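You operate a simulated robot arm through the tools that you are given. There is no shell and no other tool.

The job below is to be done with a simulated robot arm. You get a single attempt, and the scene is never put back.

TASK
Restock the open yellow box with the Clips, Pads and Plugs packs.
Fine: each pack stands in the cell that bears its word; shut the clear lid once all three are in. Set down upright: what you pick out.

It is judged by the outcome, as a careful person would: the job done as asked, and still so three seconds after it is handed in. It fails if anything else is knocked over, pushed out of place, dropped, spilled or broken. Lids that push on must go on centred and level and be pressed home; caps that screw on are set level and turned clockwise until they are tight.

THE ROBOT
A 7-joint arm with a two-finger gripper, fixed in place. Base frame: the origin is at the foot of the arm, x ahead of it, y to its left, z up; the work surface is at about z = 0. Units: cm, degrees, N and s.
With the tool pointing down near the work surface it reaches from about 26 to 60 cm from the base axis. Its first joint turns from -143.0 to 143.0 degrees. Payload 1.08 kg.
The tool frame sits at the grasp point between the pads (the TCP): z along the fingers, y along the line on which they close. The tips reach 1.6 cm beyond it. The gripper opens to 8.8 cm; its body begins 5.8 cm behind the TCP.
Orientation is that of the tool frame in the base frame, as a unit quaternion [x, y, z, w]. With the fingers straight down and closing along the base's y, the tool's x points along the base's -x, its y along +y and its z along -z.

THE INTERFACE
- The arm moves only by the tool jog_arm. Its arguments are lists of equal length, an entry for each row: "claw": the closure in counts, from 0 (fully open) to 255 (shut); "xyz": the shift along the tool's x, y, z in units of 30 mm (1.0 is 30 mm), a list of three; "angular": the turn, a rotation vector about the tool's x, y, z in units of 5 degrees (1.0 is 5 degrees), a list of three. In form: {"claw": [claw, ...], "xyz": [[tx, ty, tz], ...], "angular": [[ax, ay, az], ...]}. A call has 1 to 20 rows; each row shifts and turns the commanded pose from where the row before left it, along the tool's axes as they then stand. A call with a number of a shift or a turn outside -1 to 1 is refused whole. Each row takes 0.2 s and may step no farther than 5 cm and 8.6 degrees from the row before; otherwise, or with a gripper value out of range, the whole call is refused. A pose out of reach is approached as far as the arm can. The call stops where the force on the tool passes 40 N (or 10 N more than at its start, if that is more) or the arm is blocked; 0.2 s more then pass. The fingers move at their own pace (about 18.67 cm/s each) and stop on an object; they squeeze with about 20 N. The grip force told is the motor's: it shows also when the fingers shut on nothing. Time passes only in rows, and 0.2 s behind the last, so rows that do not move let the fingers close. The reply holds the time, the measured pose of the TCP, the force on the tool along the base axes, the opening and the grip force, in the units named above and with some noise, with the torque about the TCP (base axes, N m) and any sound that the robot's microphone picked up.
- Cameras (640 x 400 px; columns grow to the right, rows downward): "scene" is fixed at [40.02, -65.68, 77.85]; the picture's right is [1.00, -0.02, 0.00], its down [-0.01, -0.59, -0.80] and it looks along [0.02, 0.80, -0.59] (base axes); focal length 359 px, centre (320, 200). "wrist" rides on the gripper at [8.2, -0.8, -9.2] in the tool frame; the picture's right is [0.10, 0.99, 0.00], its down [-0.70, 0.07, -0.71] and it looks along [-0.71, 0.07, 0.71] (tool axes); focal length 256 px, centre (320, 200).
- snapshot(camera): a new picture of that camera. The clock stands still meanwhile.
- locate(camera, pixels): there is no depth. For up to 12 entries [column, row, z] of the newest picture of that camera ("zoom" is the newest enlarged one), the place [x, y] in the base frame at which the ray of that pixel passes the height z, good to about 0.2 cm, but the place of the scene camera against the robot may be out by one fixed shift of up to 2.5 cm in any direction. The clock stands still meanwhile.
- inspect(camera, box): a new picture of the part [left, top, right, bottom] of that camera's present view, enlarged. The clock stands still meanwhile.
- hand_in(): hands the job in; it is judged then, once.

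Leave the gripper open and the arm clear of the work at the hand-in unless told otherwise.

The tools are called after "Emit:" as a command line: name --argument value ..., lists and objects as JSON in quotes. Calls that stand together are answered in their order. jog_arm: Moves the arm, as the interface text tells. Its arguments: {"type":"object","properties":{"claw":{"type":"array","items":{"type":"number"}},"xyz":{"type":"array","items":{"type":"array","items":{"type":"number"}}},"angular":{"type":"array","items":{"type":"array","items":{"type":"number"}}}},"required":["claw","xyz","angular"]} The other tools are called the same way: snapshot (camera) takes a picture; locate (camera, pixels) gives the place at which the rays of pixels pass given heights; inspect (camera, box) takes an enlarged picture of a part of a camera's view; hand_in () hands the job in.

At the start:

```text
t: 0.0
eef_pos: [36.49, 18.57, 41.97]
tool_rot: [0.0, 1.0, 0.0, 0.0]
ft_force: [-0.5, -0.9, -0.4]
wrist_torque: [-0.02, -0.01, 0.0]
gripper_width: 8.8
grip_force: 0.0
```

scene: 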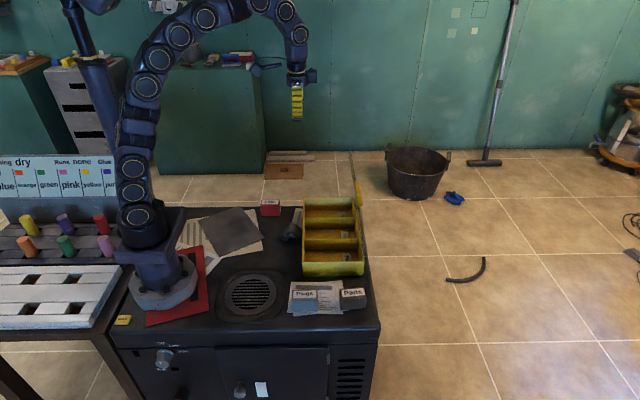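
wrist: 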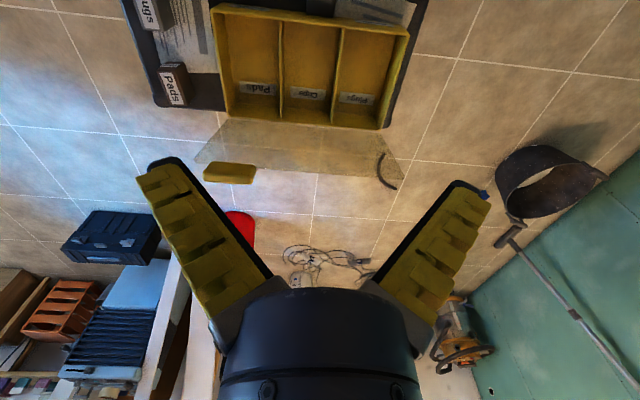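

I see the yellow box with three cells, packs reading "Plugs" and "Pads" at the front, and a red pack at the back (maybe "Clips"). I'll enlarge the work surface in the scene view.

Emit:
inspect --camera "scene" --box '[220, 140, 400, 340]'

Emit:
inspect --camera "scene" --box '[250, 180, 330, 260]'

Emit:
inspect --camera "wrist" --box '[120, 0, 440, 200]'

```text
2.00 times, centred on (310, 240) of scene
```

zoom: 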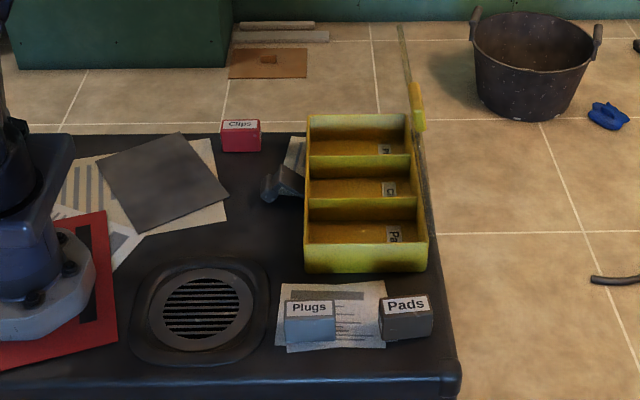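

```text
5.00 times, centred on (290, 220) of scene
```

zoom: 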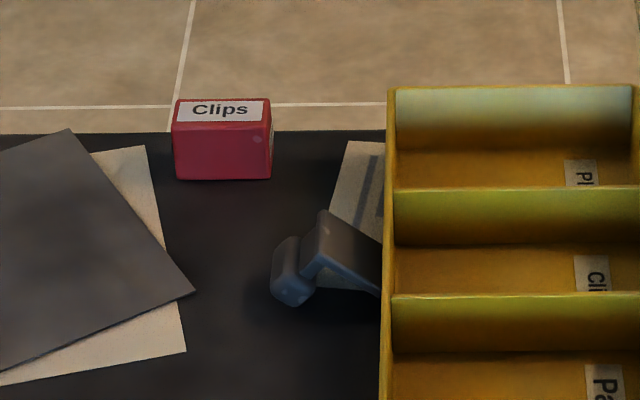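

```text
2.00 times, centred on (280, 100) of wrist
```

zoom: 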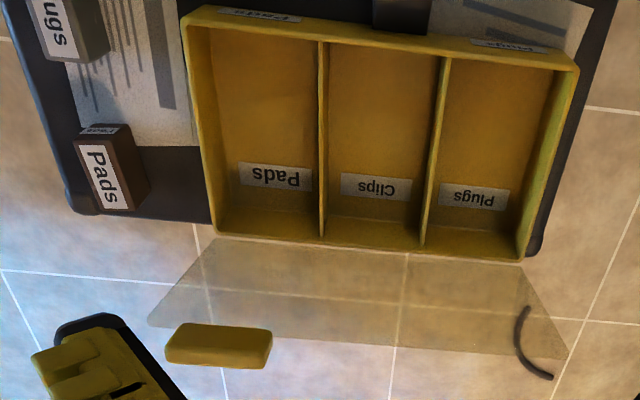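

The box has cells Pads (near), Clips (middle), Plugs (far), and a clear lid standing open on its +x side. I'll enlarge the labels and the grey object next to the box.

Emit:
inspect --camera "wrist" --box '[200, 0, 420, 130]'

Emit:
inspect --camera "scene" --box '[280, 140, 380, 220]'

Emit:
inspect --camera "scene" --box '[280, 220, 380, 330]'

```text
2.91 times, centred on (310, 65) of wrist
```

zoom: 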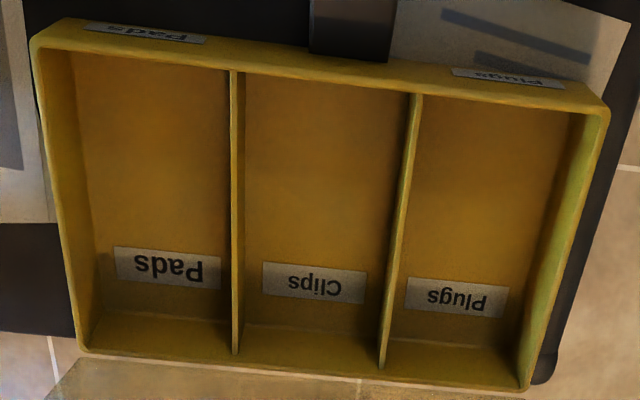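

```text
5.00 times, centred on (330, 180) of scene
```

zoom: 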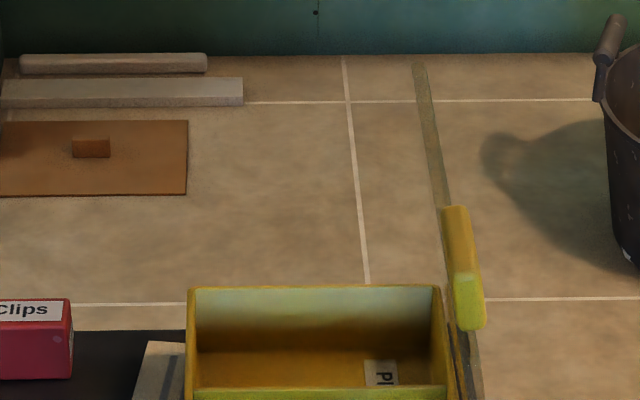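

```text
3.64 times, centred on (330, 275) of scene
```

zoom: 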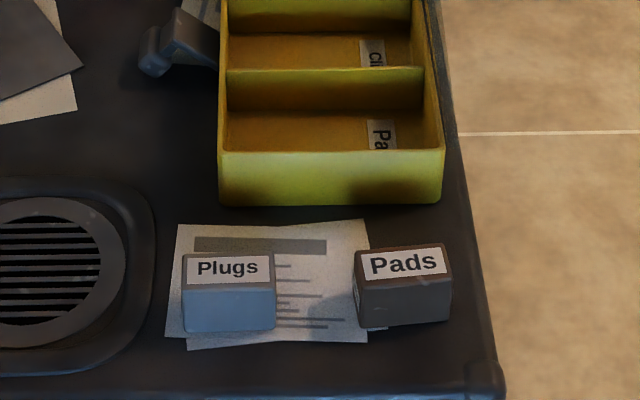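

The cells are labelled clearly, and a grey lever-like thing stands against the box's -x wall. Now I'll get numbers for the box corners and packs at a few heights from both cameras.

Emit:
snapshot --camera "wrist"

Emit:
locate --camera "wrist" --pixels '[[211, 12, 0], [211, 12, 5], [409, 37, 0], [409, 37, 5], [228, 118, 5], [383, 130, 5], [197, 160, 0], [395, 160, 0], [205, 170, 20], [255, 178, 20], [160, 68, 4], [188, 100, 0]]'

Emit:
snapshot --camera "scene"

Emit:
locate --camera "scene" --pixels '[[303, 276, 0], [364, 275, 0], [302, 261, 5], [365, 260, 5], [304, 198, 5], [355, 197, 5], [293, 315, 0], [317, 313, 0], [345, 312, 0], [367, 308, 0], [262, 215, 0], [280, 215, 0]]'

```text
taken
```

wrist: 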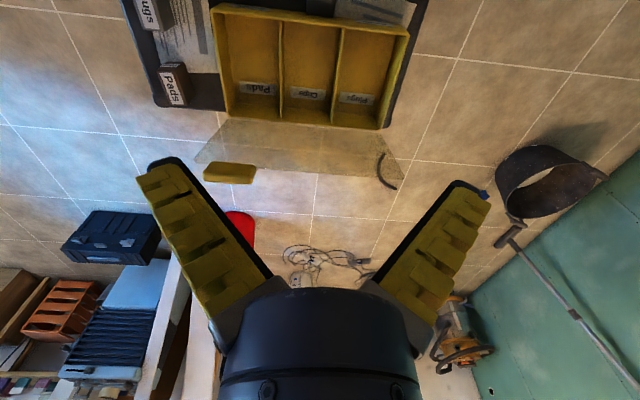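

```text
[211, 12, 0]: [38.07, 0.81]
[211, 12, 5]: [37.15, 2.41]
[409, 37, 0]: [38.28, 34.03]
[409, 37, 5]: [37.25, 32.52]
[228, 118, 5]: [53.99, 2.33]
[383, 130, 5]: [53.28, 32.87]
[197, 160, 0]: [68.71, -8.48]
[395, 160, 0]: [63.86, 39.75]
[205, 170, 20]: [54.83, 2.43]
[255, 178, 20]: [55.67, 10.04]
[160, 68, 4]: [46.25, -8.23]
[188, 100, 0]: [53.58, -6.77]
```

```text
taken
```

scene: 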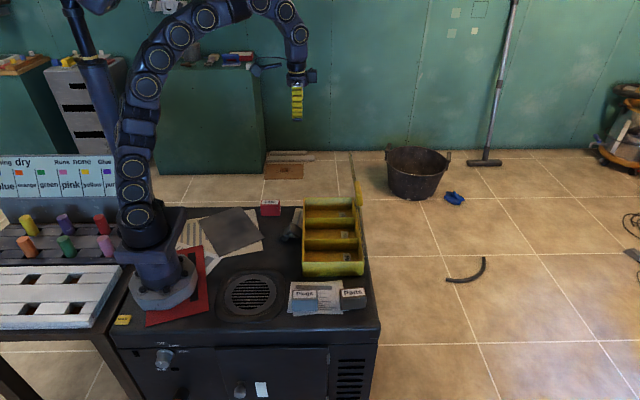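

```text
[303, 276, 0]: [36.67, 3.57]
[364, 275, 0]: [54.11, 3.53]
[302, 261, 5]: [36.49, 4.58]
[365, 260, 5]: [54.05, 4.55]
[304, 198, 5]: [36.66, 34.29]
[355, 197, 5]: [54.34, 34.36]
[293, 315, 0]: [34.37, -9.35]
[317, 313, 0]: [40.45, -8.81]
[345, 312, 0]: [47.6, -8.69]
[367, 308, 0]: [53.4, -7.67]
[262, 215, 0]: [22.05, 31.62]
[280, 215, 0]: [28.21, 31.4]
```

The box is about x 37–54, y 2.5–32.5, rim about 6 cm high; packs Plugs near (37,-8), Pads near (50,-8), Clips near (25,31). Next I move the gripper high over to the packs' side for a closer wrist view (no contact).

Emit:
jog_arm --claw '[0, 0, 0, 0, 0, 0, 0, 0, 0, 0]' --xyz '[[0.15, -0.886, 0.466], [0.15, -0.886, 0.466], [0.15, -0.886, 0.466], [0.15, -0.886, 0.466], [0.15, -0.886, 0.466], [0.15, -0.886, 0.466], [0.15, -0.886, 0.466], [0.15, -0.886, 0.466], [0.15, -0.886, 0.466], [0.15, -0.886, 0.466]]' --angular '[[0, 0, 0], [0, 0, 0], [0, 0, 0], [0, 0, 0], [0, 0, 0], [0, 0, 0], [0, 0, 0], [0, 0, 0], [0, 0, 0], [0, 0, 0]]'

Emit:
snapshot --camera "wrist"

```text
t: 2.2
eef_pos: [31.85, -7.98, 27.85]
tool_rot: [0.0, 1.0, -0.001, -0.002]
ft_force: [-0.7, -0.5, 0.6]
wrist_torque: [0.0, -0.03, -0.06]
gripper_width: 8.81
grip_force: 0.1
```

```text
taken
```

wrist: 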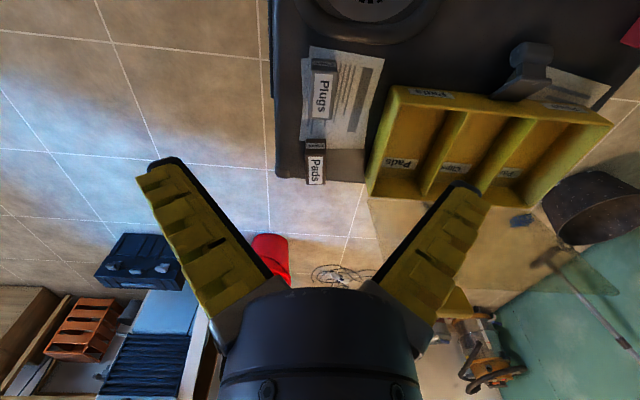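

The view shows both packs near (322,100) and (315,162) and the grey lever near (525,70). I'll enlarge each.

Emit:
inspect --camera "wrist" --box '[480, 30, 600, 110]'

Emit:
inspect --camera "wrist" --box '[270, 40, 400, 200]'

Emit:
locate --camera "zoom" --pixels '[[320, 200, 0]]'

```text
5.00 times, centred on (540, 70) of wrist
```

zoom: 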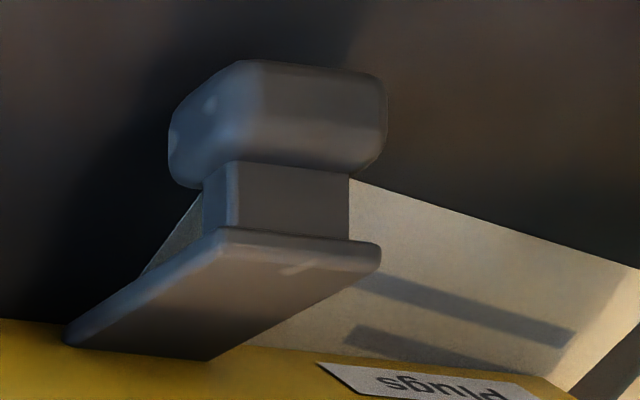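

```text
2.50 times, centred on (335, 120) of wrist
```

zoom: 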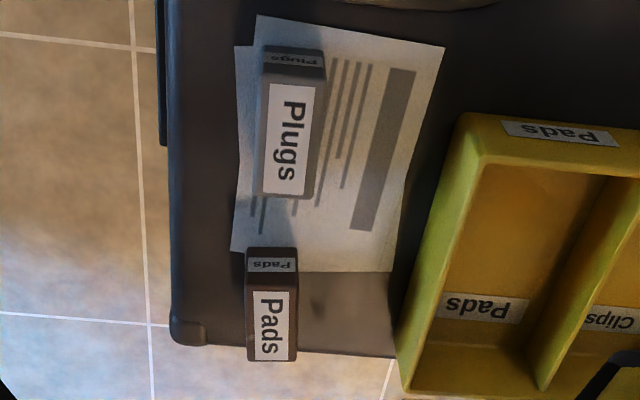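

```text
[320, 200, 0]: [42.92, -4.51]
```

The grey item is a latch flap on the box's -x wall. Now I measure the packs in this enlarged view: bottom edges at z=0 and top edges at several heights.

Emit:
locate --camera "zoom" --pixels '[[267, 46, 0], [323, 50, 0], [262, 76, 4], [262, 76, 5], [262, 76, 6], [320, 80, 5], [257, 193, 5], [312, 197, 5], [249, 248, 0], [294, 248, 0], [247, 282, 5], [297, 282, 5]]'

Emit:
locate --camera "zoom" --pixels '[[250, 360, 5], [296, 360, 5], [477, 163, 6], [410, 390, 6], [457, 118, 6], [400, 360, 0], [172, 345, 0], [612, 180, 6], [620, 175, 6], [545, 385, 6]]'

```text
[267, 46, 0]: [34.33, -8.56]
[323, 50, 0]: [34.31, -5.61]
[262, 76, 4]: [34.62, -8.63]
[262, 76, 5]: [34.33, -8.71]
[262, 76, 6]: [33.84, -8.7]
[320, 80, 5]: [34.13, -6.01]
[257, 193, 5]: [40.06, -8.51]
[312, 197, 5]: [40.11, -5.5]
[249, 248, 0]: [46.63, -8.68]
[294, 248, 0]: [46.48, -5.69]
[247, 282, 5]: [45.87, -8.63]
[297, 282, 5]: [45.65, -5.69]
```

```text
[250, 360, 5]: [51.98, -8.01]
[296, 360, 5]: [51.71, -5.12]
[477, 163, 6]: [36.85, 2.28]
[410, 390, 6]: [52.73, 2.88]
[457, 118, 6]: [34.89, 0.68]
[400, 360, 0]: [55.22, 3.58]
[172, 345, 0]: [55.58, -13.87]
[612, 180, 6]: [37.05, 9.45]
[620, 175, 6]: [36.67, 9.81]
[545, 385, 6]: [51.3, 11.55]
```

Plugs is about 5.8 × 3.0 cm, 5 cm tall at x 34.3–40.1, y -8.6 to -5.7; Pads is a similar size at x 46–52, slightly turned. Before grasping, I want a better view of latch and lid, so I shift the arm across to y≈16 at z≈22.

Emit:
jog_arm --claw '[0, 0, 0, 0, 0, 0, 0, 0, 0]' --xyz '[[0, 0.889, 0.217], [0, 0.889, 0.217], [0, 0.889, 0.217], [0, 0.889, 0.217], [0, 0.889, 0.217], [0, 0.889, 0.217], [0, 0.889, 0.217], [0, 0.889, 0.217], [0, 0.889, 0.217]]' --angular '[[0, 0, 0], [0, 0, 0], [0, 0, 0], [0, 0, 0], [0, 0, 0], [0, 0, 0], [0, 0, 0], [0, 0, 0], [0, 0, 0]]'

Emit:
snapshot --camera "wrist"

Emit:
inspect --camera "wrist" --box '[240, 0, 460, 140]'

```text
t: 4.2
eef_pos: [31.95, 15.87, 22.14]
tool_rot: [0.0, 1.0, -0.001, -0.001]
ft_force: [0.3, 1.5, 0.1]
wrist_torque: [0.0, -0.01, 0.0]
gripper_width: 8.79
grip_force: 0.0
```

```text
taken
```

wrist: 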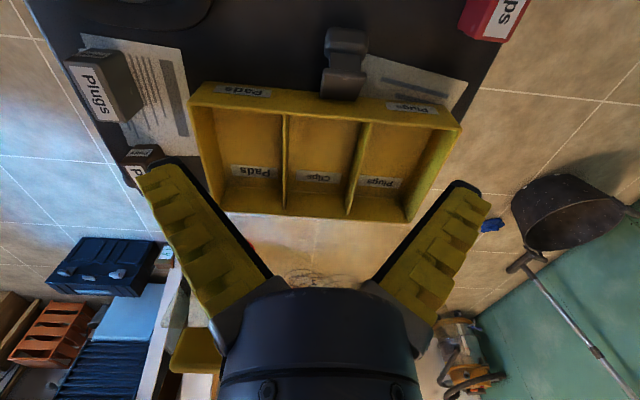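

```text
2.86 times, centred on (350, 70) of wrist
```

zoom: 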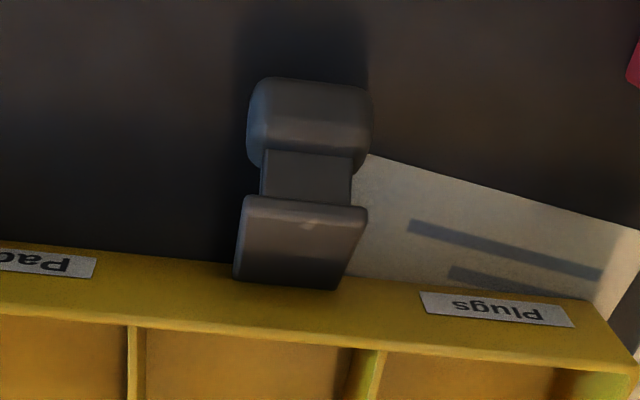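

The latch hangs off the -x wall between the two outer labels. I measure its knob and plate in both views, and the cell walls.

Emit:
locate --camera "zoom" --pixels '[[310, 85, 0], [310, 85, 2], [310, 120, 2], [310, 120, 4], [300, 200, 4], [300, 200, 7], [290, 285, 4], [290, 285, 6], [250, 195, 4], [368, 210, 4], [130, 330, 6], [375, 350, 6]]'

Emit:
snapshot --camera "scene"

Emit:
locate --camera "scene" --pixels '[[285, 236, 0], [285, 236, 2], [285, 236, 4], [291, 222, 2], [291, 222, 4], [291, 222, 7], [302, 236, 2], [302, 236, 4], [302, 236, 6]]'

Emit:
inspect --camera "scene" --box '[270, 200, 330, 250]'

```text
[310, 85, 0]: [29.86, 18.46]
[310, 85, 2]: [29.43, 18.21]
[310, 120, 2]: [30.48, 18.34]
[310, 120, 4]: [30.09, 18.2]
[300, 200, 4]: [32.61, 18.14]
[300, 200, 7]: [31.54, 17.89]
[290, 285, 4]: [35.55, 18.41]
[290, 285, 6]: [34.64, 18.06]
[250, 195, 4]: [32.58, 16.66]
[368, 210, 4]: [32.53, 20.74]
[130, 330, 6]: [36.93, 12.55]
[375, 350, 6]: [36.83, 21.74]
```

```text
taken
```

scene: 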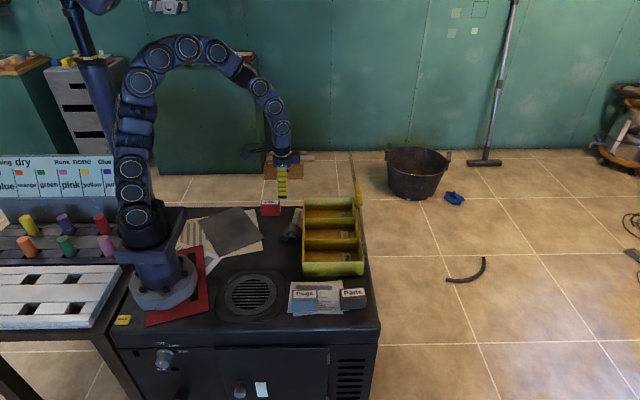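

```text
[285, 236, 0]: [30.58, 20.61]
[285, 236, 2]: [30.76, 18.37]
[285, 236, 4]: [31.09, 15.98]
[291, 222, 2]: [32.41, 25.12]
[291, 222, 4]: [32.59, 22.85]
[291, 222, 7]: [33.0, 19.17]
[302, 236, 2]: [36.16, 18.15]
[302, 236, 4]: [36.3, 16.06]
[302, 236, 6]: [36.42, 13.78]
```

```text
8.00 times, centred on (300, 225) of scene
```

zoom: 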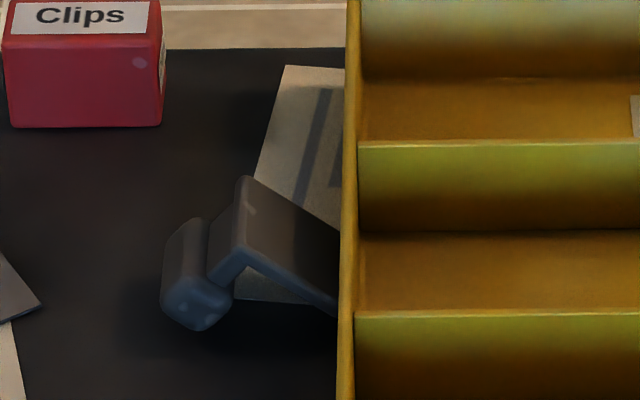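

The latch hangs out from the -x wall (z about 1.5–5) and the lid stands about 10° short of upright with its handle near (51, 7, 24). I'll keep clear of both. Next I hover over the Plugs pack at about (37.2, -7.1), z 14.

Emit:
jog_arm --claw '[0, 0, 0, 0, 0, 0, 0, 0, 0]' --xyz '[[-0.194, -0.851, 0.301], [-0.194, -0.851, 0.301], [-0.194, -0.851, 0.301], [-0.194, -0.851, 0.301], [-0.194, -0.851, 0.301], [-0.194, -0.851, 0.301], [-0.194, -0.851, 0.301], [-0.194, -0.851, 0.301], [-0.194, -0.851, 0.301]]' --angular '[[0, 0, 0], [0, 0, 0], [0, 0, 0], [0, 0, 0], [0, 0, 0], [0, 0, 0], [0, 0, 0], [0, 0, 0], [0, 0, 0]]'

Emit:
snapshot --camera "wrist"

Emit:
inspect --camera "wrist" --box '[240, 40, 400, 180]'

Emit:
locate --camera "zoom" --pixels '[[320, 200, 5]]'

```text
t: 6.2
eef_pos: [37.46, -7.17, 14.27]
tool_rot: [0.0, 1.0, 0.0, 0.0]
ft_force: [-0.6, 0.5, 0.4]
wrist_torque: [-0.02, 0.04, 0.0]
gripper_width: 8.79
grip_force: 0.0
```

```text
taken
```

wrist: 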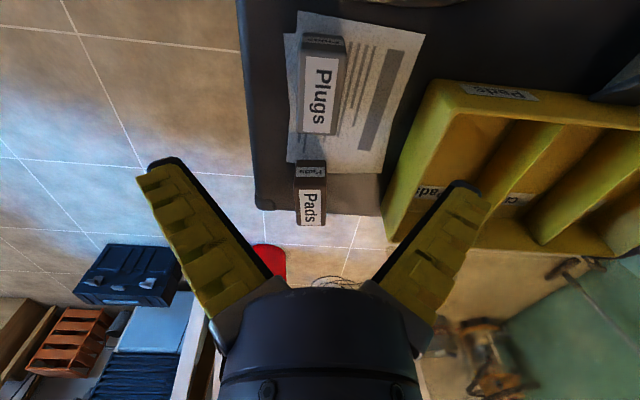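

```text
2.86 times, centred on (320, 110) of wrist
```

zoom: 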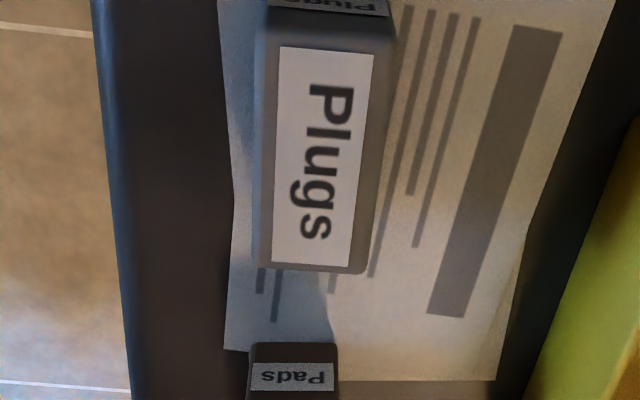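

```text
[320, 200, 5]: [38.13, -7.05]
```

Plugs' top face is clear here. I measure its top corners and its bottom edge in the snapshot for height, centre and yaw.

Emit:
inspect --camera "wrist" --box '[270, 20, 390, 95]'

Emit:
locate --camera "wrist" --pixels '[[304, 34, 0], [341, 34, 0], [300, 52, 4], [300, 52, 5], [345, 52, 5], [297, 133, 5], [336, 134, 5], [297, 133, 4.5], [336, 134, 4.5], [300, 52, 4.5], [345, 52, 4.5]]'

```text
5.33 times, centred on (330, 58) of wrist
```

zoom: 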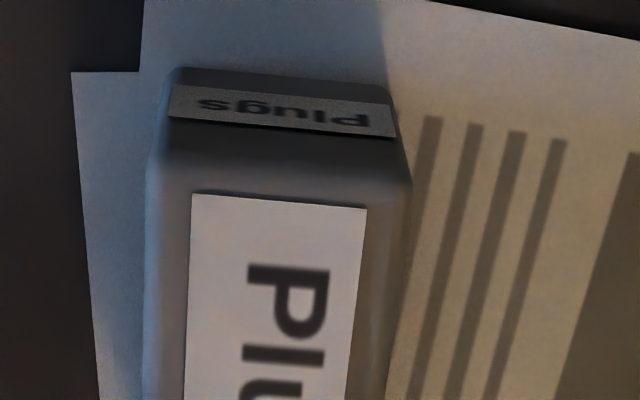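

```text
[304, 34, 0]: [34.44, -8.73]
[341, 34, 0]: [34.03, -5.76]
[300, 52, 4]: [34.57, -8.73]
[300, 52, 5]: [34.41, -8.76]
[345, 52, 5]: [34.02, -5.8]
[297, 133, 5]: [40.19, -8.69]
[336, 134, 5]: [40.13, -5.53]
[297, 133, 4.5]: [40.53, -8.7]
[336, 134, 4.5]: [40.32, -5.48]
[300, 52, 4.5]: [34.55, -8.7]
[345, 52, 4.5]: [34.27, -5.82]
```

Plugs centre (37.25, -7.2), about 3.1 cm wide in y, yaw near zero. I go straight down to z≈3.2 with the gripper open.

Emit:
jog_arm --claw '[0, 0, 0, 0, 0, 0]' --xyz '[[0.023, 0, 0.615], [0.023, 0, 0.615], [0.023, 0, 0.615], [0, 0, 0.615], [0, 0, 0.615], [0, 0, 0.615]]' --angular '[[0, 0, 0], [0, 0, 0], [0, 0, 0], [0, 0, 0], [0, 0, 0], [0, 0, 0]]'

Emit:
snapshot --camera "wrist"

```text
t: 7.6
eef_pos: [37.02, -7.12, 3.04]
tool_rot: [-0.001, 1.0, 0.0, 0.0]
ft_force: [-0.1, -0.3, -0.7]
wrist_torque: [-0.04, 0.0, 0.0]
gripper_width: 8.81
grip_force: 0.1
```

```text
taken
```

wrist: 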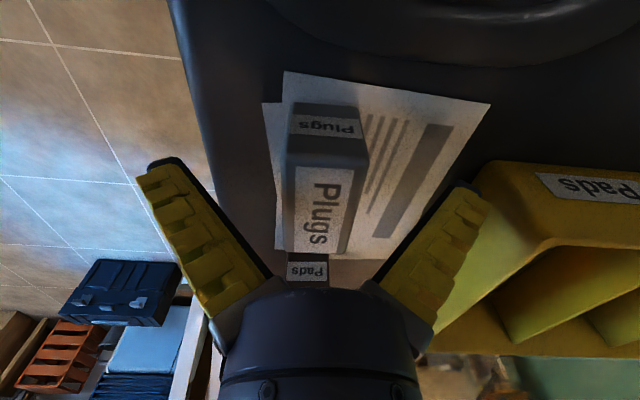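

The pack sits between the fingers. I close on it.

Emit:
jog_arm --claw '[255, 255, 255, 255]' --xyz '[[0, 0, 0], [0, 0, 0], [0, 0, 0], [0, 0, 0]]' --angular '[[0, 0, 0], [0, 0, 0], [0, 0, 0], [0, 0, 0]]'

Emit:
snapshot --camera "wrist"

```text
t: 8.6
eef_pos: [37.04, -7.19, 3.08]
tool_rot: [0.0, 1.0, 0.0, 0.0]
ft_force: [-2.1, 0.2, 10.2]
wrist_torque: [-0.03, 0.05, 0.04]
gripper_width: 2.77
grip_force: 19.9
```

```text
taken
```

wrist: 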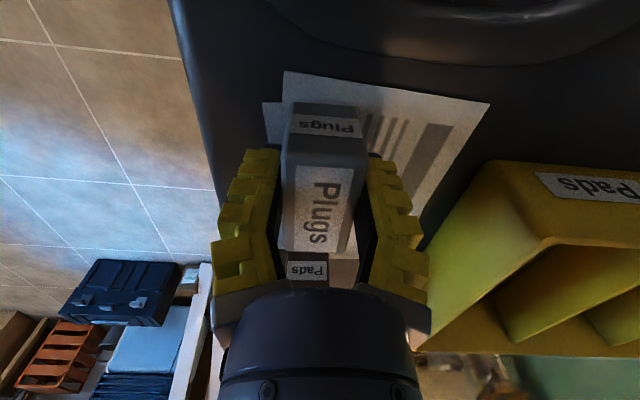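

Width 2.77 cm at 20 N: the pack is held. I lift straight up to z≈14.

Emit:
jog_arm --claw '[255, 255, 255, 255, 255, 255, 255]' --xyz '[[0, 0, -0.3], [0, 0, -0.6], [0, 0, -0.6], [0, 0, -0.6], [0, 0, -0.6], [0, 0, -0.6], [0, 0, -0.4]]' --angular '[[0, 0, 0], [0, 0, 0], [0, 0, 0], [0, 0, 0], [0, 0, 0], [0, 0, 0], [0, 0, 0]]'

Emit:
snapshot --camera "wrist"

```text
t: 10.2
eef_pos: [36.95, -6.9, 14.26]
tool_rot: [0.0, 1.0, 0.0, 0.0]
ft_force: [0.3, 0.0, -0.8]
wrist_torque: [0.01, -0.01, -0.02]
gripper_width: 2.73
grip_force: 19.7
```

```text
taken
```

wrist: 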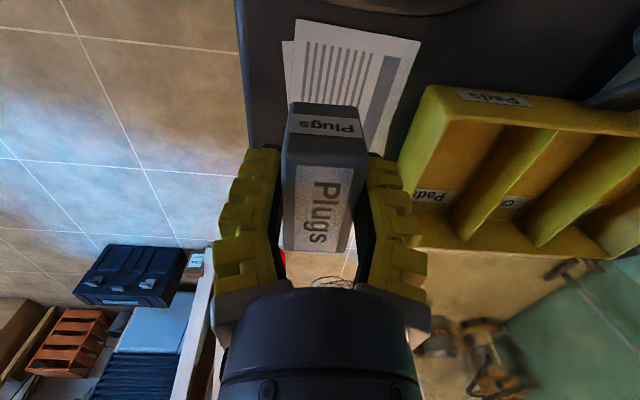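

The pack is up and level in the fingers. I carry it across at z≈14 (pack bottom ~11, above the 6 cm rim) to above the Plugs cell at about (42.5, 26.9).

Emit:
jog_arm --claw '[255, 255, 255, 255, 255, 255, 255, 255, 255, 255, 255, 255, 255]' --xyz '[[-0.142, 0.867, 0], [-0.142, 0.867, 0], [-0.142, 0.867, 0], [-0.142, 0.867, 0], [-0.142, 0.867, 0], [-0.142, 0.867, 0], [-0.142, 0.867, 0], [-0.142, 0.867, 0], [-0.142, 0.867, 0], [-0.142, 0.867, 0], [-0.142, 0.867, 0], [-0.142, 0.867, 0], [-0.142, 0.867, 0]]' --angular '[[0, 0, 0], [0, 0, 0], [0, 0, 0], [0, 0, 0], [0, 0, 0], [0, 0, 0], [0, 0, 0], [0, 0, 0], [0, 0, 0], [0, 0, 0], [0, 0, 0], [0, 0, 0], [0, 0, 0]]'

Emit:
snapshot --camera "wrist"

Emit:
snapshot --camera "scene"

```text
t: 13.0
eef_pos: [42.57, 26.77, 14.21]
tool_rot: [0.001, 1.0, 0.0, 0.0]
ft_force: [0.5, -0.7, -0.5]
wrist_torque: [0.01, -0.02, 0.02]
gripper_width: 2.74
grip_force: 19.5
```

```text
taken
```

wrist: 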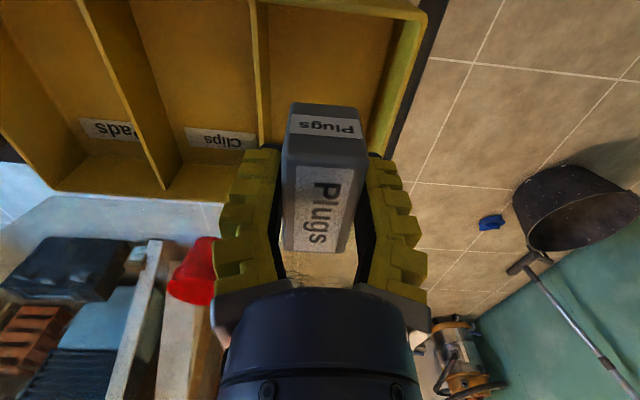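

```text
taken
```

scene: 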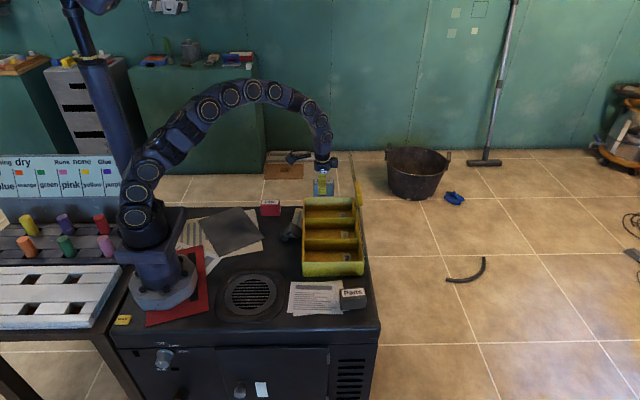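

Pack is above the far cell. In this view I measure the divider (col ~258) and the far wall's rim (col ~420) at rim height.

Emit:
locate --camera "wrist" --pixels '[[252, 10, 6], [265, 10, 6], [260, 130, 6], [268, 130, 6], [424, 15, 6], [412, 15, 6], [395, 140, 6], [386, 140, 6], [330, 5, 6], [165, 185, 6], [148, 185, 6], [60, 190, 6]]'

Emit:
inspect --camera "wrist" --box '[220, 0, 460, 150]'

```text
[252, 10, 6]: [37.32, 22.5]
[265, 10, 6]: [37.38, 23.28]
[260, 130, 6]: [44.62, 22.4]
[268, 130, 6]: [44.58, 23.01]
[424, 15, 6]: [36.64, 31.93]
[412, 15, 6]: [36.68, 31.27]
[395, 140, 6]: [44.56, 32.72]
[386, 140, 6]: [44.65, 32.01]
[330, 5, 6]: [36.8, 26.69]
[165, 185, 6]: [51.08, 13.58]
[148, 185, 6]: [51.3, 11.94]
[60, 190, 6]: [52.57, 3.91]
```

```text
2.67 times, centred on (340, 75) of wrist
```

zoom: 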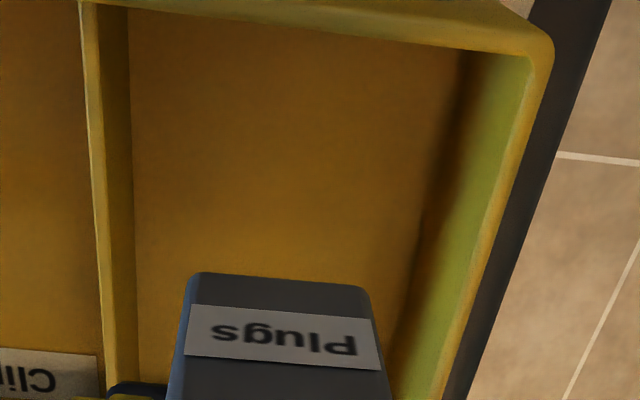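

I refine the cell's inner edges from this enlarged view.

Emit:
locate --camera "zoom" --pixels '[[82, 20, 6], [95, 20, 6], [104, 340, 6], [112, 340, 6], [553, 60, 6], [530, 70, 6], [470, 370, 6], [448, 370, 6], [300, 40, 6], [300, 15, 6], [130, 200, 0.5], [420, 200, 0.5]]'

```text
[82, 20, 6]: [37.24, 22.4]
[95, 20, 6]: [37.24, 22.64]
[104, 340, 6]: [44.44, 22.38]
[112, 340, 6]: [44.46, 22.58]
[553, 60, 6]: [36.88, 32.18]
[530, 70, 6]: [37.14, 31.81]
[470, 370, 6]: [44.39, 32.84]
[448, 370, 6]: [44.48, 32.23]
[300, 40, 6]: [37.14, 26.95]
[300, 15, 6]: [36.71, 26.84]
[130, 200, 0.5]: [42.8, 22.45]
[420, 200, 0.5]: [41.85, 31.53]
```

Cell spans y ≈22.65–31.7, so its centre is about 27.2. I shift 0.4 cm in +y and lower to z≈4.4 (pack bottom ~1.3 above the table level).

Emit:
jog_arm --claw '[255, 255, 255, 255, 255, 255, 255]' --xyz '[[0, 0.143, 0], [0, 0, 0.545], [0, 0, 0.545], [0, 0, 0.545], [0, 0, 0.545], [0, 0, 0.545], [0, 0, 0.545]]' --angular '[[0, 0, 0], [0, 0, 0], [0, 0, 0], [0, 0, 0], [0, 0, 0], [0, 0, 0], [0, 0, 0]]'

Emit:
snapshot --camera "wrist"

Emit:
inspect --camera "scene" --box '[260, 120, 400, 240]'

```text
t: 14.6
eef_pos: [42.66, 26.99, 4.26]
tool_rot: [0.0, 1.0, 0.0, 0.0]
ft_force: [-0.3, 0.6, 0.0]
wrist_torque: [0.01, 0.01, -0.03]
gripper_width: 2.72
grip_force: 20.5
```

```text
taken
```

wrist: 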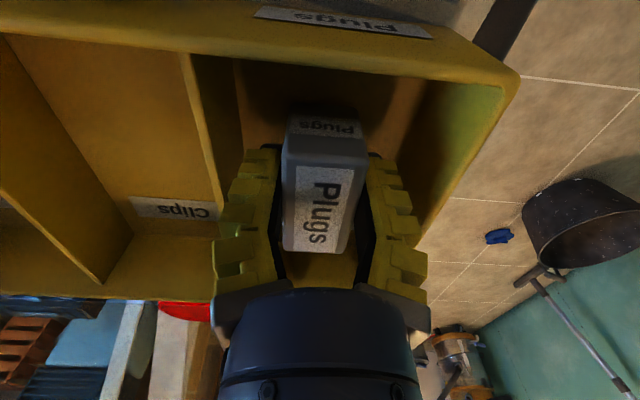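

```text
3.33 times, centred on (330, 180) of scene
```

zoom: 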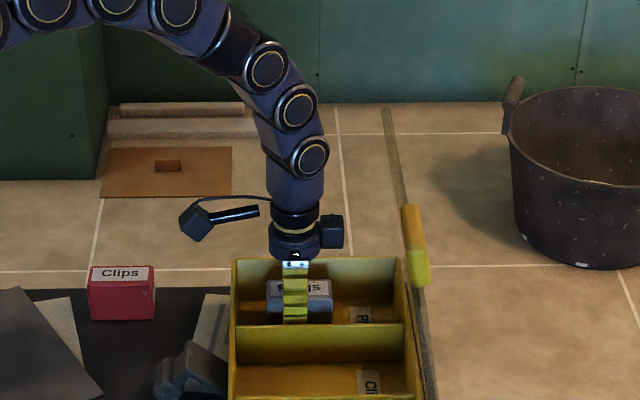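

Pack is inside the cell, clear of walls. I lower another 5 mm in small steps and read the force.

Emit:
jog_arm --claw '[255, 255, 255]' --xyz '[[0, 0, 0.08], [0, 0, 0.08], [0, 0, 0]]' --angular '[[0, 0, 0], [0, 0, 0], [0, 0, 0]]'

```text
t: 15.4
eef_pos: [42.56, 27.0, 3.78]
tool_rot: [0.0, 1.0, 0.0, 0.0]
ft_force: [-0.2, -0.3, -0.7]
wrist_torque: [-0.01, 0.01, -0.02]
gripper_width: 2.73
grip_force: 19.8
```

No contact yet at z=3.78. I go down 2 mm more.

Emit:
jog_arm --claw '[255, 255]' --xyz '[[0, 0, 0.06], [0, 0, 0]]' --angular '[[0, 0, 0], [0, 0, 0]]'

```text
t: 16.0
eef_pos: [42.58, 27.15, 3.67]
tool_rot: [0.0, 1.0, 0.0, 0.0]
ft_force: [0.7, -0.5, -0.3]
wrist_torque: [0.02, 0.05, 0.01]
gripper_width: 2.74
grip_force: 19.8
```

Still free at about z=3.6. Another 2 mm.

Emit:
jog_arm --claw '[255, 255]' --xyz '[[0, 0, 0.06], [0, 0, 0]]' --angular '[[0, 0, 0], [0, 0, 0]]'

```text
t: 16.6
eef_pos: [42.66, 27.19, 3.52]
tool_rot: [0.0, 1.0, 0.0, 0.0]
ft_force: [-2.5, -0.5, 9.6]
wrist_torque: [-0.03, 0.07, 0.02]
gripper_width: 2.75
grip_force: 20.4
```

Contact (9.6 N up): the pack stands on the floor of the cell. I open just to about 4 cm so the fingers stay clear of the cell walls, then look.

Emit:
jog_arm --claw '[139, 139, 139]' --xyz '[[0, 0, 0], [0, 0, 0], [0, 0, 0]]' --angular '[[0, 0, 0], [0, 0, 0], [0, 0, 0]]'

Emit:
snapshot --camera "wrist"

```text
t: 17.4
eef_pos: [42.55, 27.09, 3.53]
tool_rot: [0.001, 1.0, 0.001, 0.0]
ft_force: [-0.6, -0.5, -0.4]
wrist_torque: [-0.01, 0.01, 0.01]
gripper_width: 4.49
grip_force: 4.1
```

```text
taken
```

wrist: 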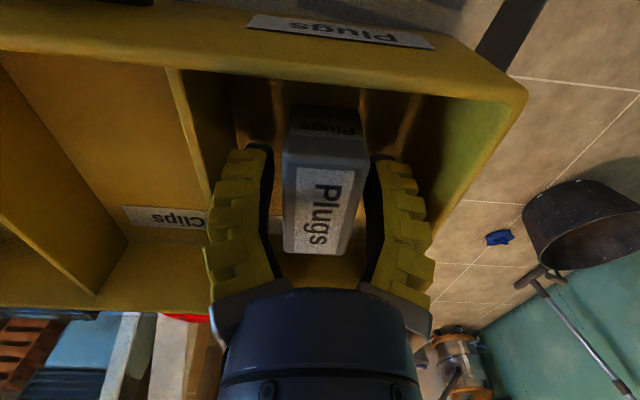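

The pack is free and standing. I raise the gripper straight up to z≈15 at the same opening.

Emit:
jog_arm --claw '[139, 139, 139, 139, 139, 139, 139, 139]' --xyz '[[0, 0, -0.2], [0, 0, -0.4], [0, 0, -0.6], [0, 0, -0.6], [0, 0, -0.6], [0, 0, -0.6], [0, 0, -0.6], [0, 0, -0.4]]' --angular '[[0, 0, 0], [0, 0, 0], [0, 0, 0], [0, 0, 0], [0, 0, 0], [0, 0, 0], [0, 0, 0], [0, 0, 0]]'

Emit:
snapshot --camera "wrist"

Emit:
snapshot --camera "scene"

```text
t: 19.2
eef_pos: [42.56, 27.28, 15.41]
tool_rot: [0.001, 1.0, 0.0, 0.0]
ft_force: [0.1, 0.1, 0.6]
wrist_torque: [0.02, 0.03, 0.01]
gripper_width: 4.47
grip_force: 3.7
```

```text
taken
```

wrist: 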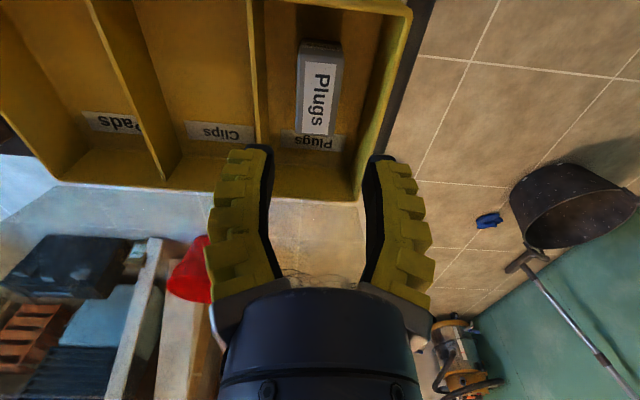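

```text
taken
```

scene: 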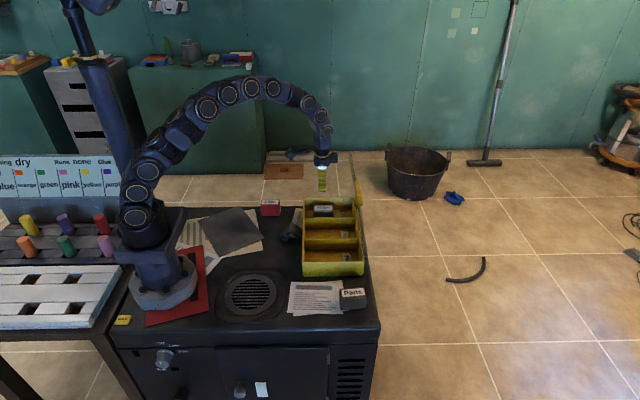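

Plugs stands in its labelled cell. Next I move, gripper open, over to hover near the Clips pack at about (25.5, 32), z≈15.

Emit:
jog_arm --claw '[139, 0, 0, 0, 0, 0, 0, 0]' --xyz '[[0.711, 0.196, 0], [0.711, 0.196, 0], [0.711, 0.196, 0], [0.711, 0.196, 0], [0.711, 0.196, 0], [0.711, 0.196, 0], [0.711, 0.196, 0], [0.711, 0.196, 0]]' --angular '[[0, 0, 0], [0, 0, 0], [0, 0, 0], [0, 0, 0], [0, 0, 0], [0, 0, 0], [0, 0, 0], [0, 0, 0]]'

Emit:
snapshot --camera "wrist"

Emit:
snapshot --camera "scene"

```text
t: 21.0
eef_pos: [25.49, 31.89, 15.42]
tool_rot: [0.001, 1.0, 0.0, -0.001]
ft_force: [0.5, 0.6, 1.3]
wrist_torque: [0.0, 0.02, -0.01]
gripper_width: 8.81
grip_force: 0.1
```

```text
taken
```

wrist: 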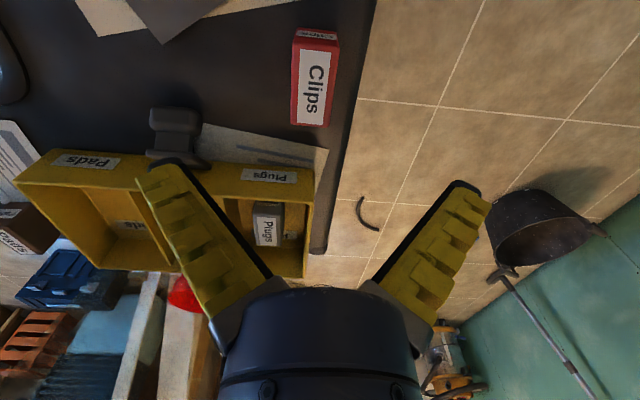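

```text
taken
```

scene: 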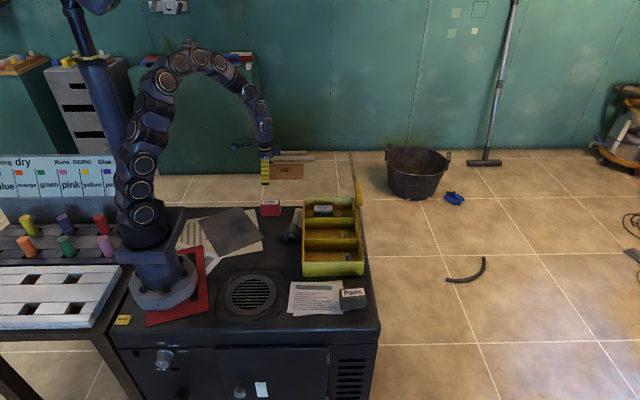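

The Clips pack is at about (315,75) in the wrist view. I enlarge and measure it.

Emit:
inspect --camera "wrist" --box '[235, 15, 395, 135]'

Emit:
locate --camera "wrist" --pixels '[[296, 30, 0], [337, 32, 0], [292, 46, 5], [338, 47, 5], [291, 124, 5], [331, 126, 5], [292, 46, 4], [291, 124, 4], [331, 126, 4], [338, 47, 4]]'

```text
3.33 times, centred on (315, 75) of wrist
```

zoom: 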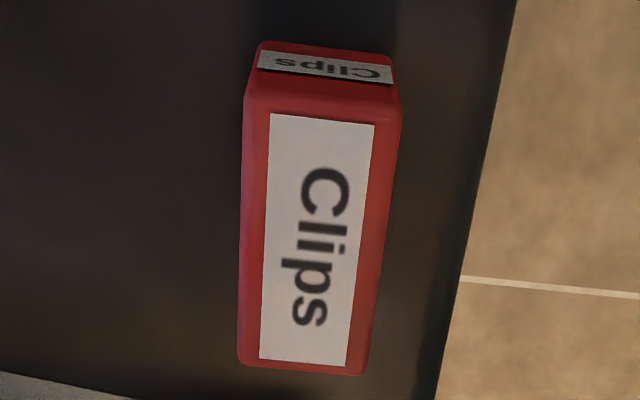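

```text
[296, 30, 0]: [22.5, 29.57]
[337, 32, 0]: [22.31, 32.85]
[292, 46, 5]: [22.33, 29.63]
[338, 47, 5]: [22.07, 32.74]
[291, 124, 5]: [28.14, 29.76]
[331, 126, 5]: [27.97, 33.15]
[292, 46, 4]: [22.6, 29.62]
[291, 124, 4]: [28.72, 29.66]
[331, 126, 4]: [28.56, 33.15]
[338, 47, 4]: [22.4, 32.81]
```

Clips centre ≈ (25.2, 31.35), about 3.2 cm wide in y. I centre on it and go down to z≈3.1 with the gripper open.

Emit:
jog_arm --claw '[0, 0, 0, 0, 0, 0, 0, 0]' --xyz '[[0.08, -0.17, 0], [0, 0, 0.586], [0, 0, 0.586], [0, 0, 0.586], [0, 0, 0.586], [0, 0, 0.586], [0, 0, 0.586], [0, 0, 0.586]]' --angular '[[0, 0, 0], [0, 0, 0], [0, 0, 0], [0, 0, 0], [0, 0, 0], [0, 0, 0], [0, 0, 0], [0, 0, 0]]'

Emit:
snapshot --camera "wrist"

```text
t: 22.8
eef_pos: [25.26, 31.63, 3.0]
tool_rot: [0.0, 1.0, -0.001, 0.0]
ft_force: [0.2, 0.3, 0.1]
wrist_torque: [0.04, -0.02, 0.0]
gripper_width: 8.8
grip_force: 0.1
```

```text
taken
```

wrist: 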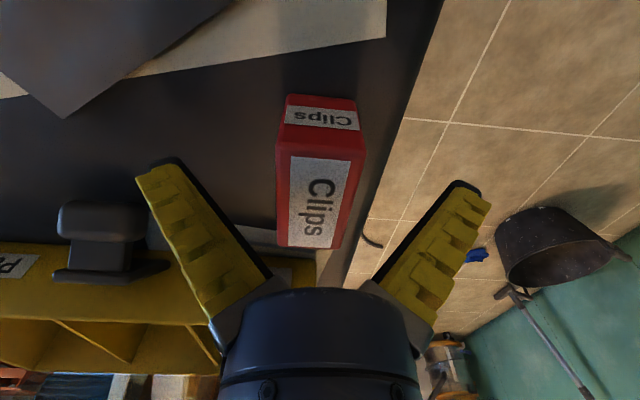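

The Clips pack is between the fingers, well centred. I close.

Emit:
jog_arm --claw '[255, 255, 255, 255]' --xyz '[[0, 0, 0], [0, 0, 0], [0, 0, 0], [0, 0, 0]]' --angular '[[0, 0, 0], [0, 0, 0], [0, 0, 0], [0, 0, 0]]'

Emit:
inspect --camera "wrist" --box '[0, 140, 220, 400]'

```text
t: 23.8
eef_pos: [25.3, 31.58, 3.22]
tool_rot: [0.0, 1.0, 0.0, 0.0]
ft_force: [-1.3, -1.9, 12.4]
wrist_torque: [-0.04, 0.08, -0.02]
gripper_width: 2.75
grip_force: 20.0
```

```text
1.54 times, centred on (110, 270) of wrist
```

zoom: 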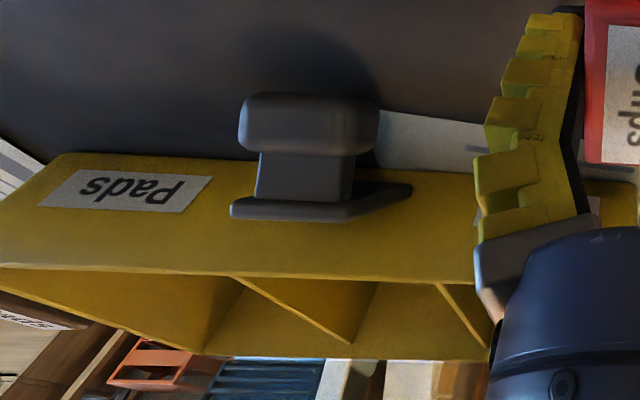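

Held at 2.75 cm, 20 N. I lift to z≈14.

Emit:
jog_arm --claw '[255, 255, 255, 255, 255, 255, 255]' --xyz '[[0, 0, -0.3], [0, 0, -0.6], [0, 0, -0.6], [0, 0, -0.6], [0, 0, -0.6], [0, 0, -0.6], [0, 0, -0.4]]' --angular '[[0, 0, 0], [0, 0, 0], [0, 0, 0], [0, 0, 0], [0, 0, 0], [0, 0, 0], [0, 0, 0]]'

Emit:
snapshot --camera "wrist"

```text
t: 25.4
eef_pos: [25.26, 31.34, 14.31]
tool_rot: [0.0, 1.0, 0.0, 0.0]
ft_force: [0.3, 0.4, -1.8]
wrist_torque: [-0.04, 0.03, 0.01]
gripper_width: 2.72
grip_force: 19.7
```

```text
taken
```

wrist: 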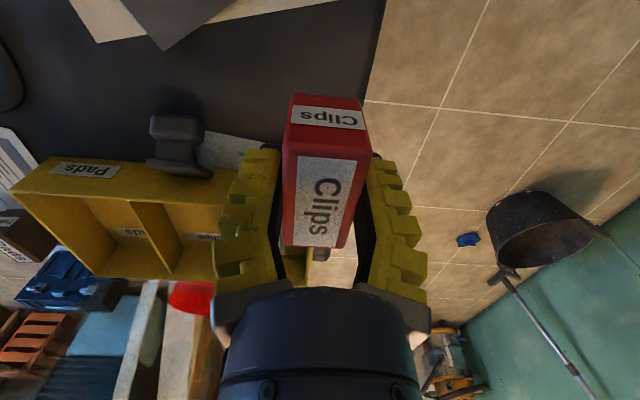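

Clips is held level. I carry it at z≈14 to above the middle cell at about (42.5, 17.5).

Emit:
jog_arm --claw '[255, 255, 255, 255, 255, 255, 255, 255, 255]' --xyz '[[-0.641, -0.511, 0], [-0.641, -0.511, 0], [-0.641, -0.511, 0], [-0.641, -0.511, 0], [-0.641, -0.511, 0], [-0.641, -0.511, 0], [-0.641, -0.511, 0], [-0.641, -0.511, 0], [-0.641, -0.511, 0]]' --angular '[[0, 0, 0], [0, 0, 0], [0, 0, 0], [0, 0, 0], [0, 0, 0], [0, 0, 0], [0, 0, 0], [0, 0, 0], [0, 0, 0]]'

Emit:
snapshot --camera "wrist"

Emit:
inspect --camera "wrist" --box '[200, 0, 440, 150]'

Emit:
locate --camera "zoom" --pixels '[[320, 100, 6], [200, 100, 6], [450, 100, 6]]'

```text
t: 27.4
eef_pos: [42.39, 17.67, 14.28]
tool_rot: [0.0, 1.0, 0.0, 0.0]
ft_force: [-0.3, 0.3, 0.5]
wrist_torque: [-0.02, 0.01, 0.01]
gripper_width: 2.74
grip_force: 19.5
```

```text
taken
```

wrist: 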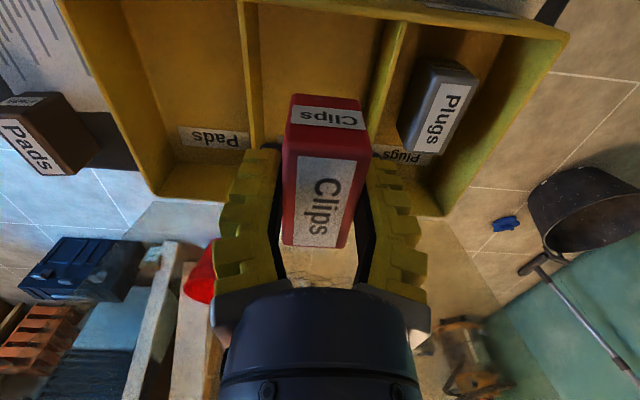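

```text
2.67 times, centred on (320, 75) of wrist
```

zoom: 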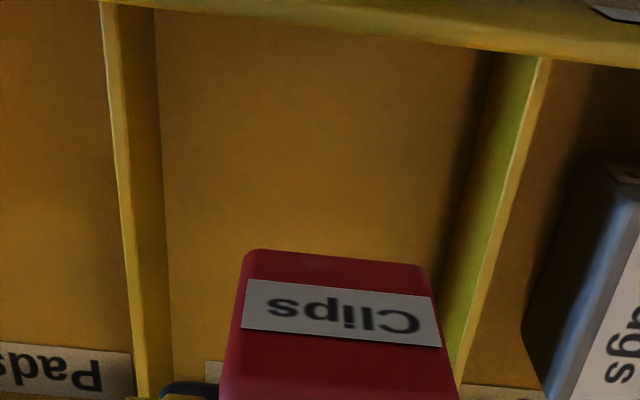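

```text
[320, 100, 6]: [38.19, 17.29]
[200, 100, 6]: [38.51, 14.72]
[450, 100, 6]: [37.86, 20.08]
```

I measure the two dividers' top edges and floor lines in this enlarged view.

Emit:
locate --camera "zoom" --pixels '[[103, 30, 6], [116, 30, 6], [130, 300, 6], [140, 300, 6], [539, 90, 6], [530, 90, 6], [476, 320, 6], [466, 320, 6], [164, 200, 0.5], [460, 150, 0.5]]'

```text
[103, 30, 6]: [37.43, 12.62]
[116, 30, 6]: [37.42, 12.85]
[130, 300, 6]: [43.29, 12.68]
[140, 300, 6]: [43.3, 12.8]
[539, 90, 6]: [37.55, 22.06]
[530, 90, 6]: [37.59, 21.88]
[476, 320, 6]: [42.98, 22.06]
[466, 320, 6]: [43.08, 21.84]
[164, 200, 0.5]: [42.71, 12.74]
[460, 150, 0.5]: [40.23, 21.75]
```

Cell spans y ≈12.85–21.9; centre ≈17.4. I shift slightly and lower to z≈4.1.

Emit:
jog_arm --claw '[255, 255, 255, 255, 255, 255, 255]' --xyz '[[0, -0.08, 0], [0, 0, 0.565], [0, 0, 0.565], [0, 0, 0.565], [0, 0, 0.565], [0, 0, 0.565], [0, 0, 0.565]]' --angular '[[0, 0, 0], [0, 0, 0], [0, 0, 0], [0, 0, 0], [0, 0, 0], [0, 0, 0], [0, 0, 0]]'

Emit:
snapshot --camera "wrist"

```text
t: 29.0
eef_pos: [42.55, 17.38, 4.04]
tool_rot: [0.0, 1.0, 0.0, 0.001]
ft_force: [0.1, 0.1, -1.0]
wrist_torque: [0.01, -0.01, 0.01]
gripper_width: 2.74
grip_force: 20.3
```

```text
taken
```

wrist: 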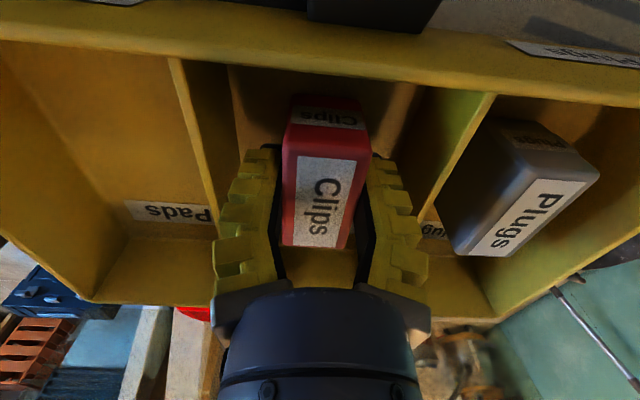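

Inside the cell, no contact. I lower 3 mm more in small steps.

Emit:
jog_arm --claw '[255, 255, 255]' --xyz '[[0, 0, 0.06], [0, 0, 0.05], [0, 0, 0]]' --angular '[[0, 0, 0], [0, 0, 0], [0, 0, 0]]'

```text
t: 29.8
eef_pos: [42.61, 17.47, 3.63]
tool_rot: [-0.001, 1.0, 0.001, 0.0]
ft_force: [-0.8, 0.1, 0.0]
wrist_torque: [0.02, -0.04, 0.02]
gripper_width: 2.72
grip_force: 20.1
```

Still free at 3.63. Another 2 mm.

Emit:
jog_arm --claw '[255, 255]' --xyz '[[0, 0, 0.06], [0, 0, 0]]' --angular '[[0, 0, 0], [0, 0, 0]]'

```text
t: 30.4
eef_pos: [42.63, 17.48, 3.6]
tool_rot: [0.0, 1.0, 0.001, 0.001]
ft_force: [-2.6, -4.8, 16.1]
wrist_torque: [-0.08, 0.05, -0.04]
gripper_width: 2.75
grip_force: 19.9
```

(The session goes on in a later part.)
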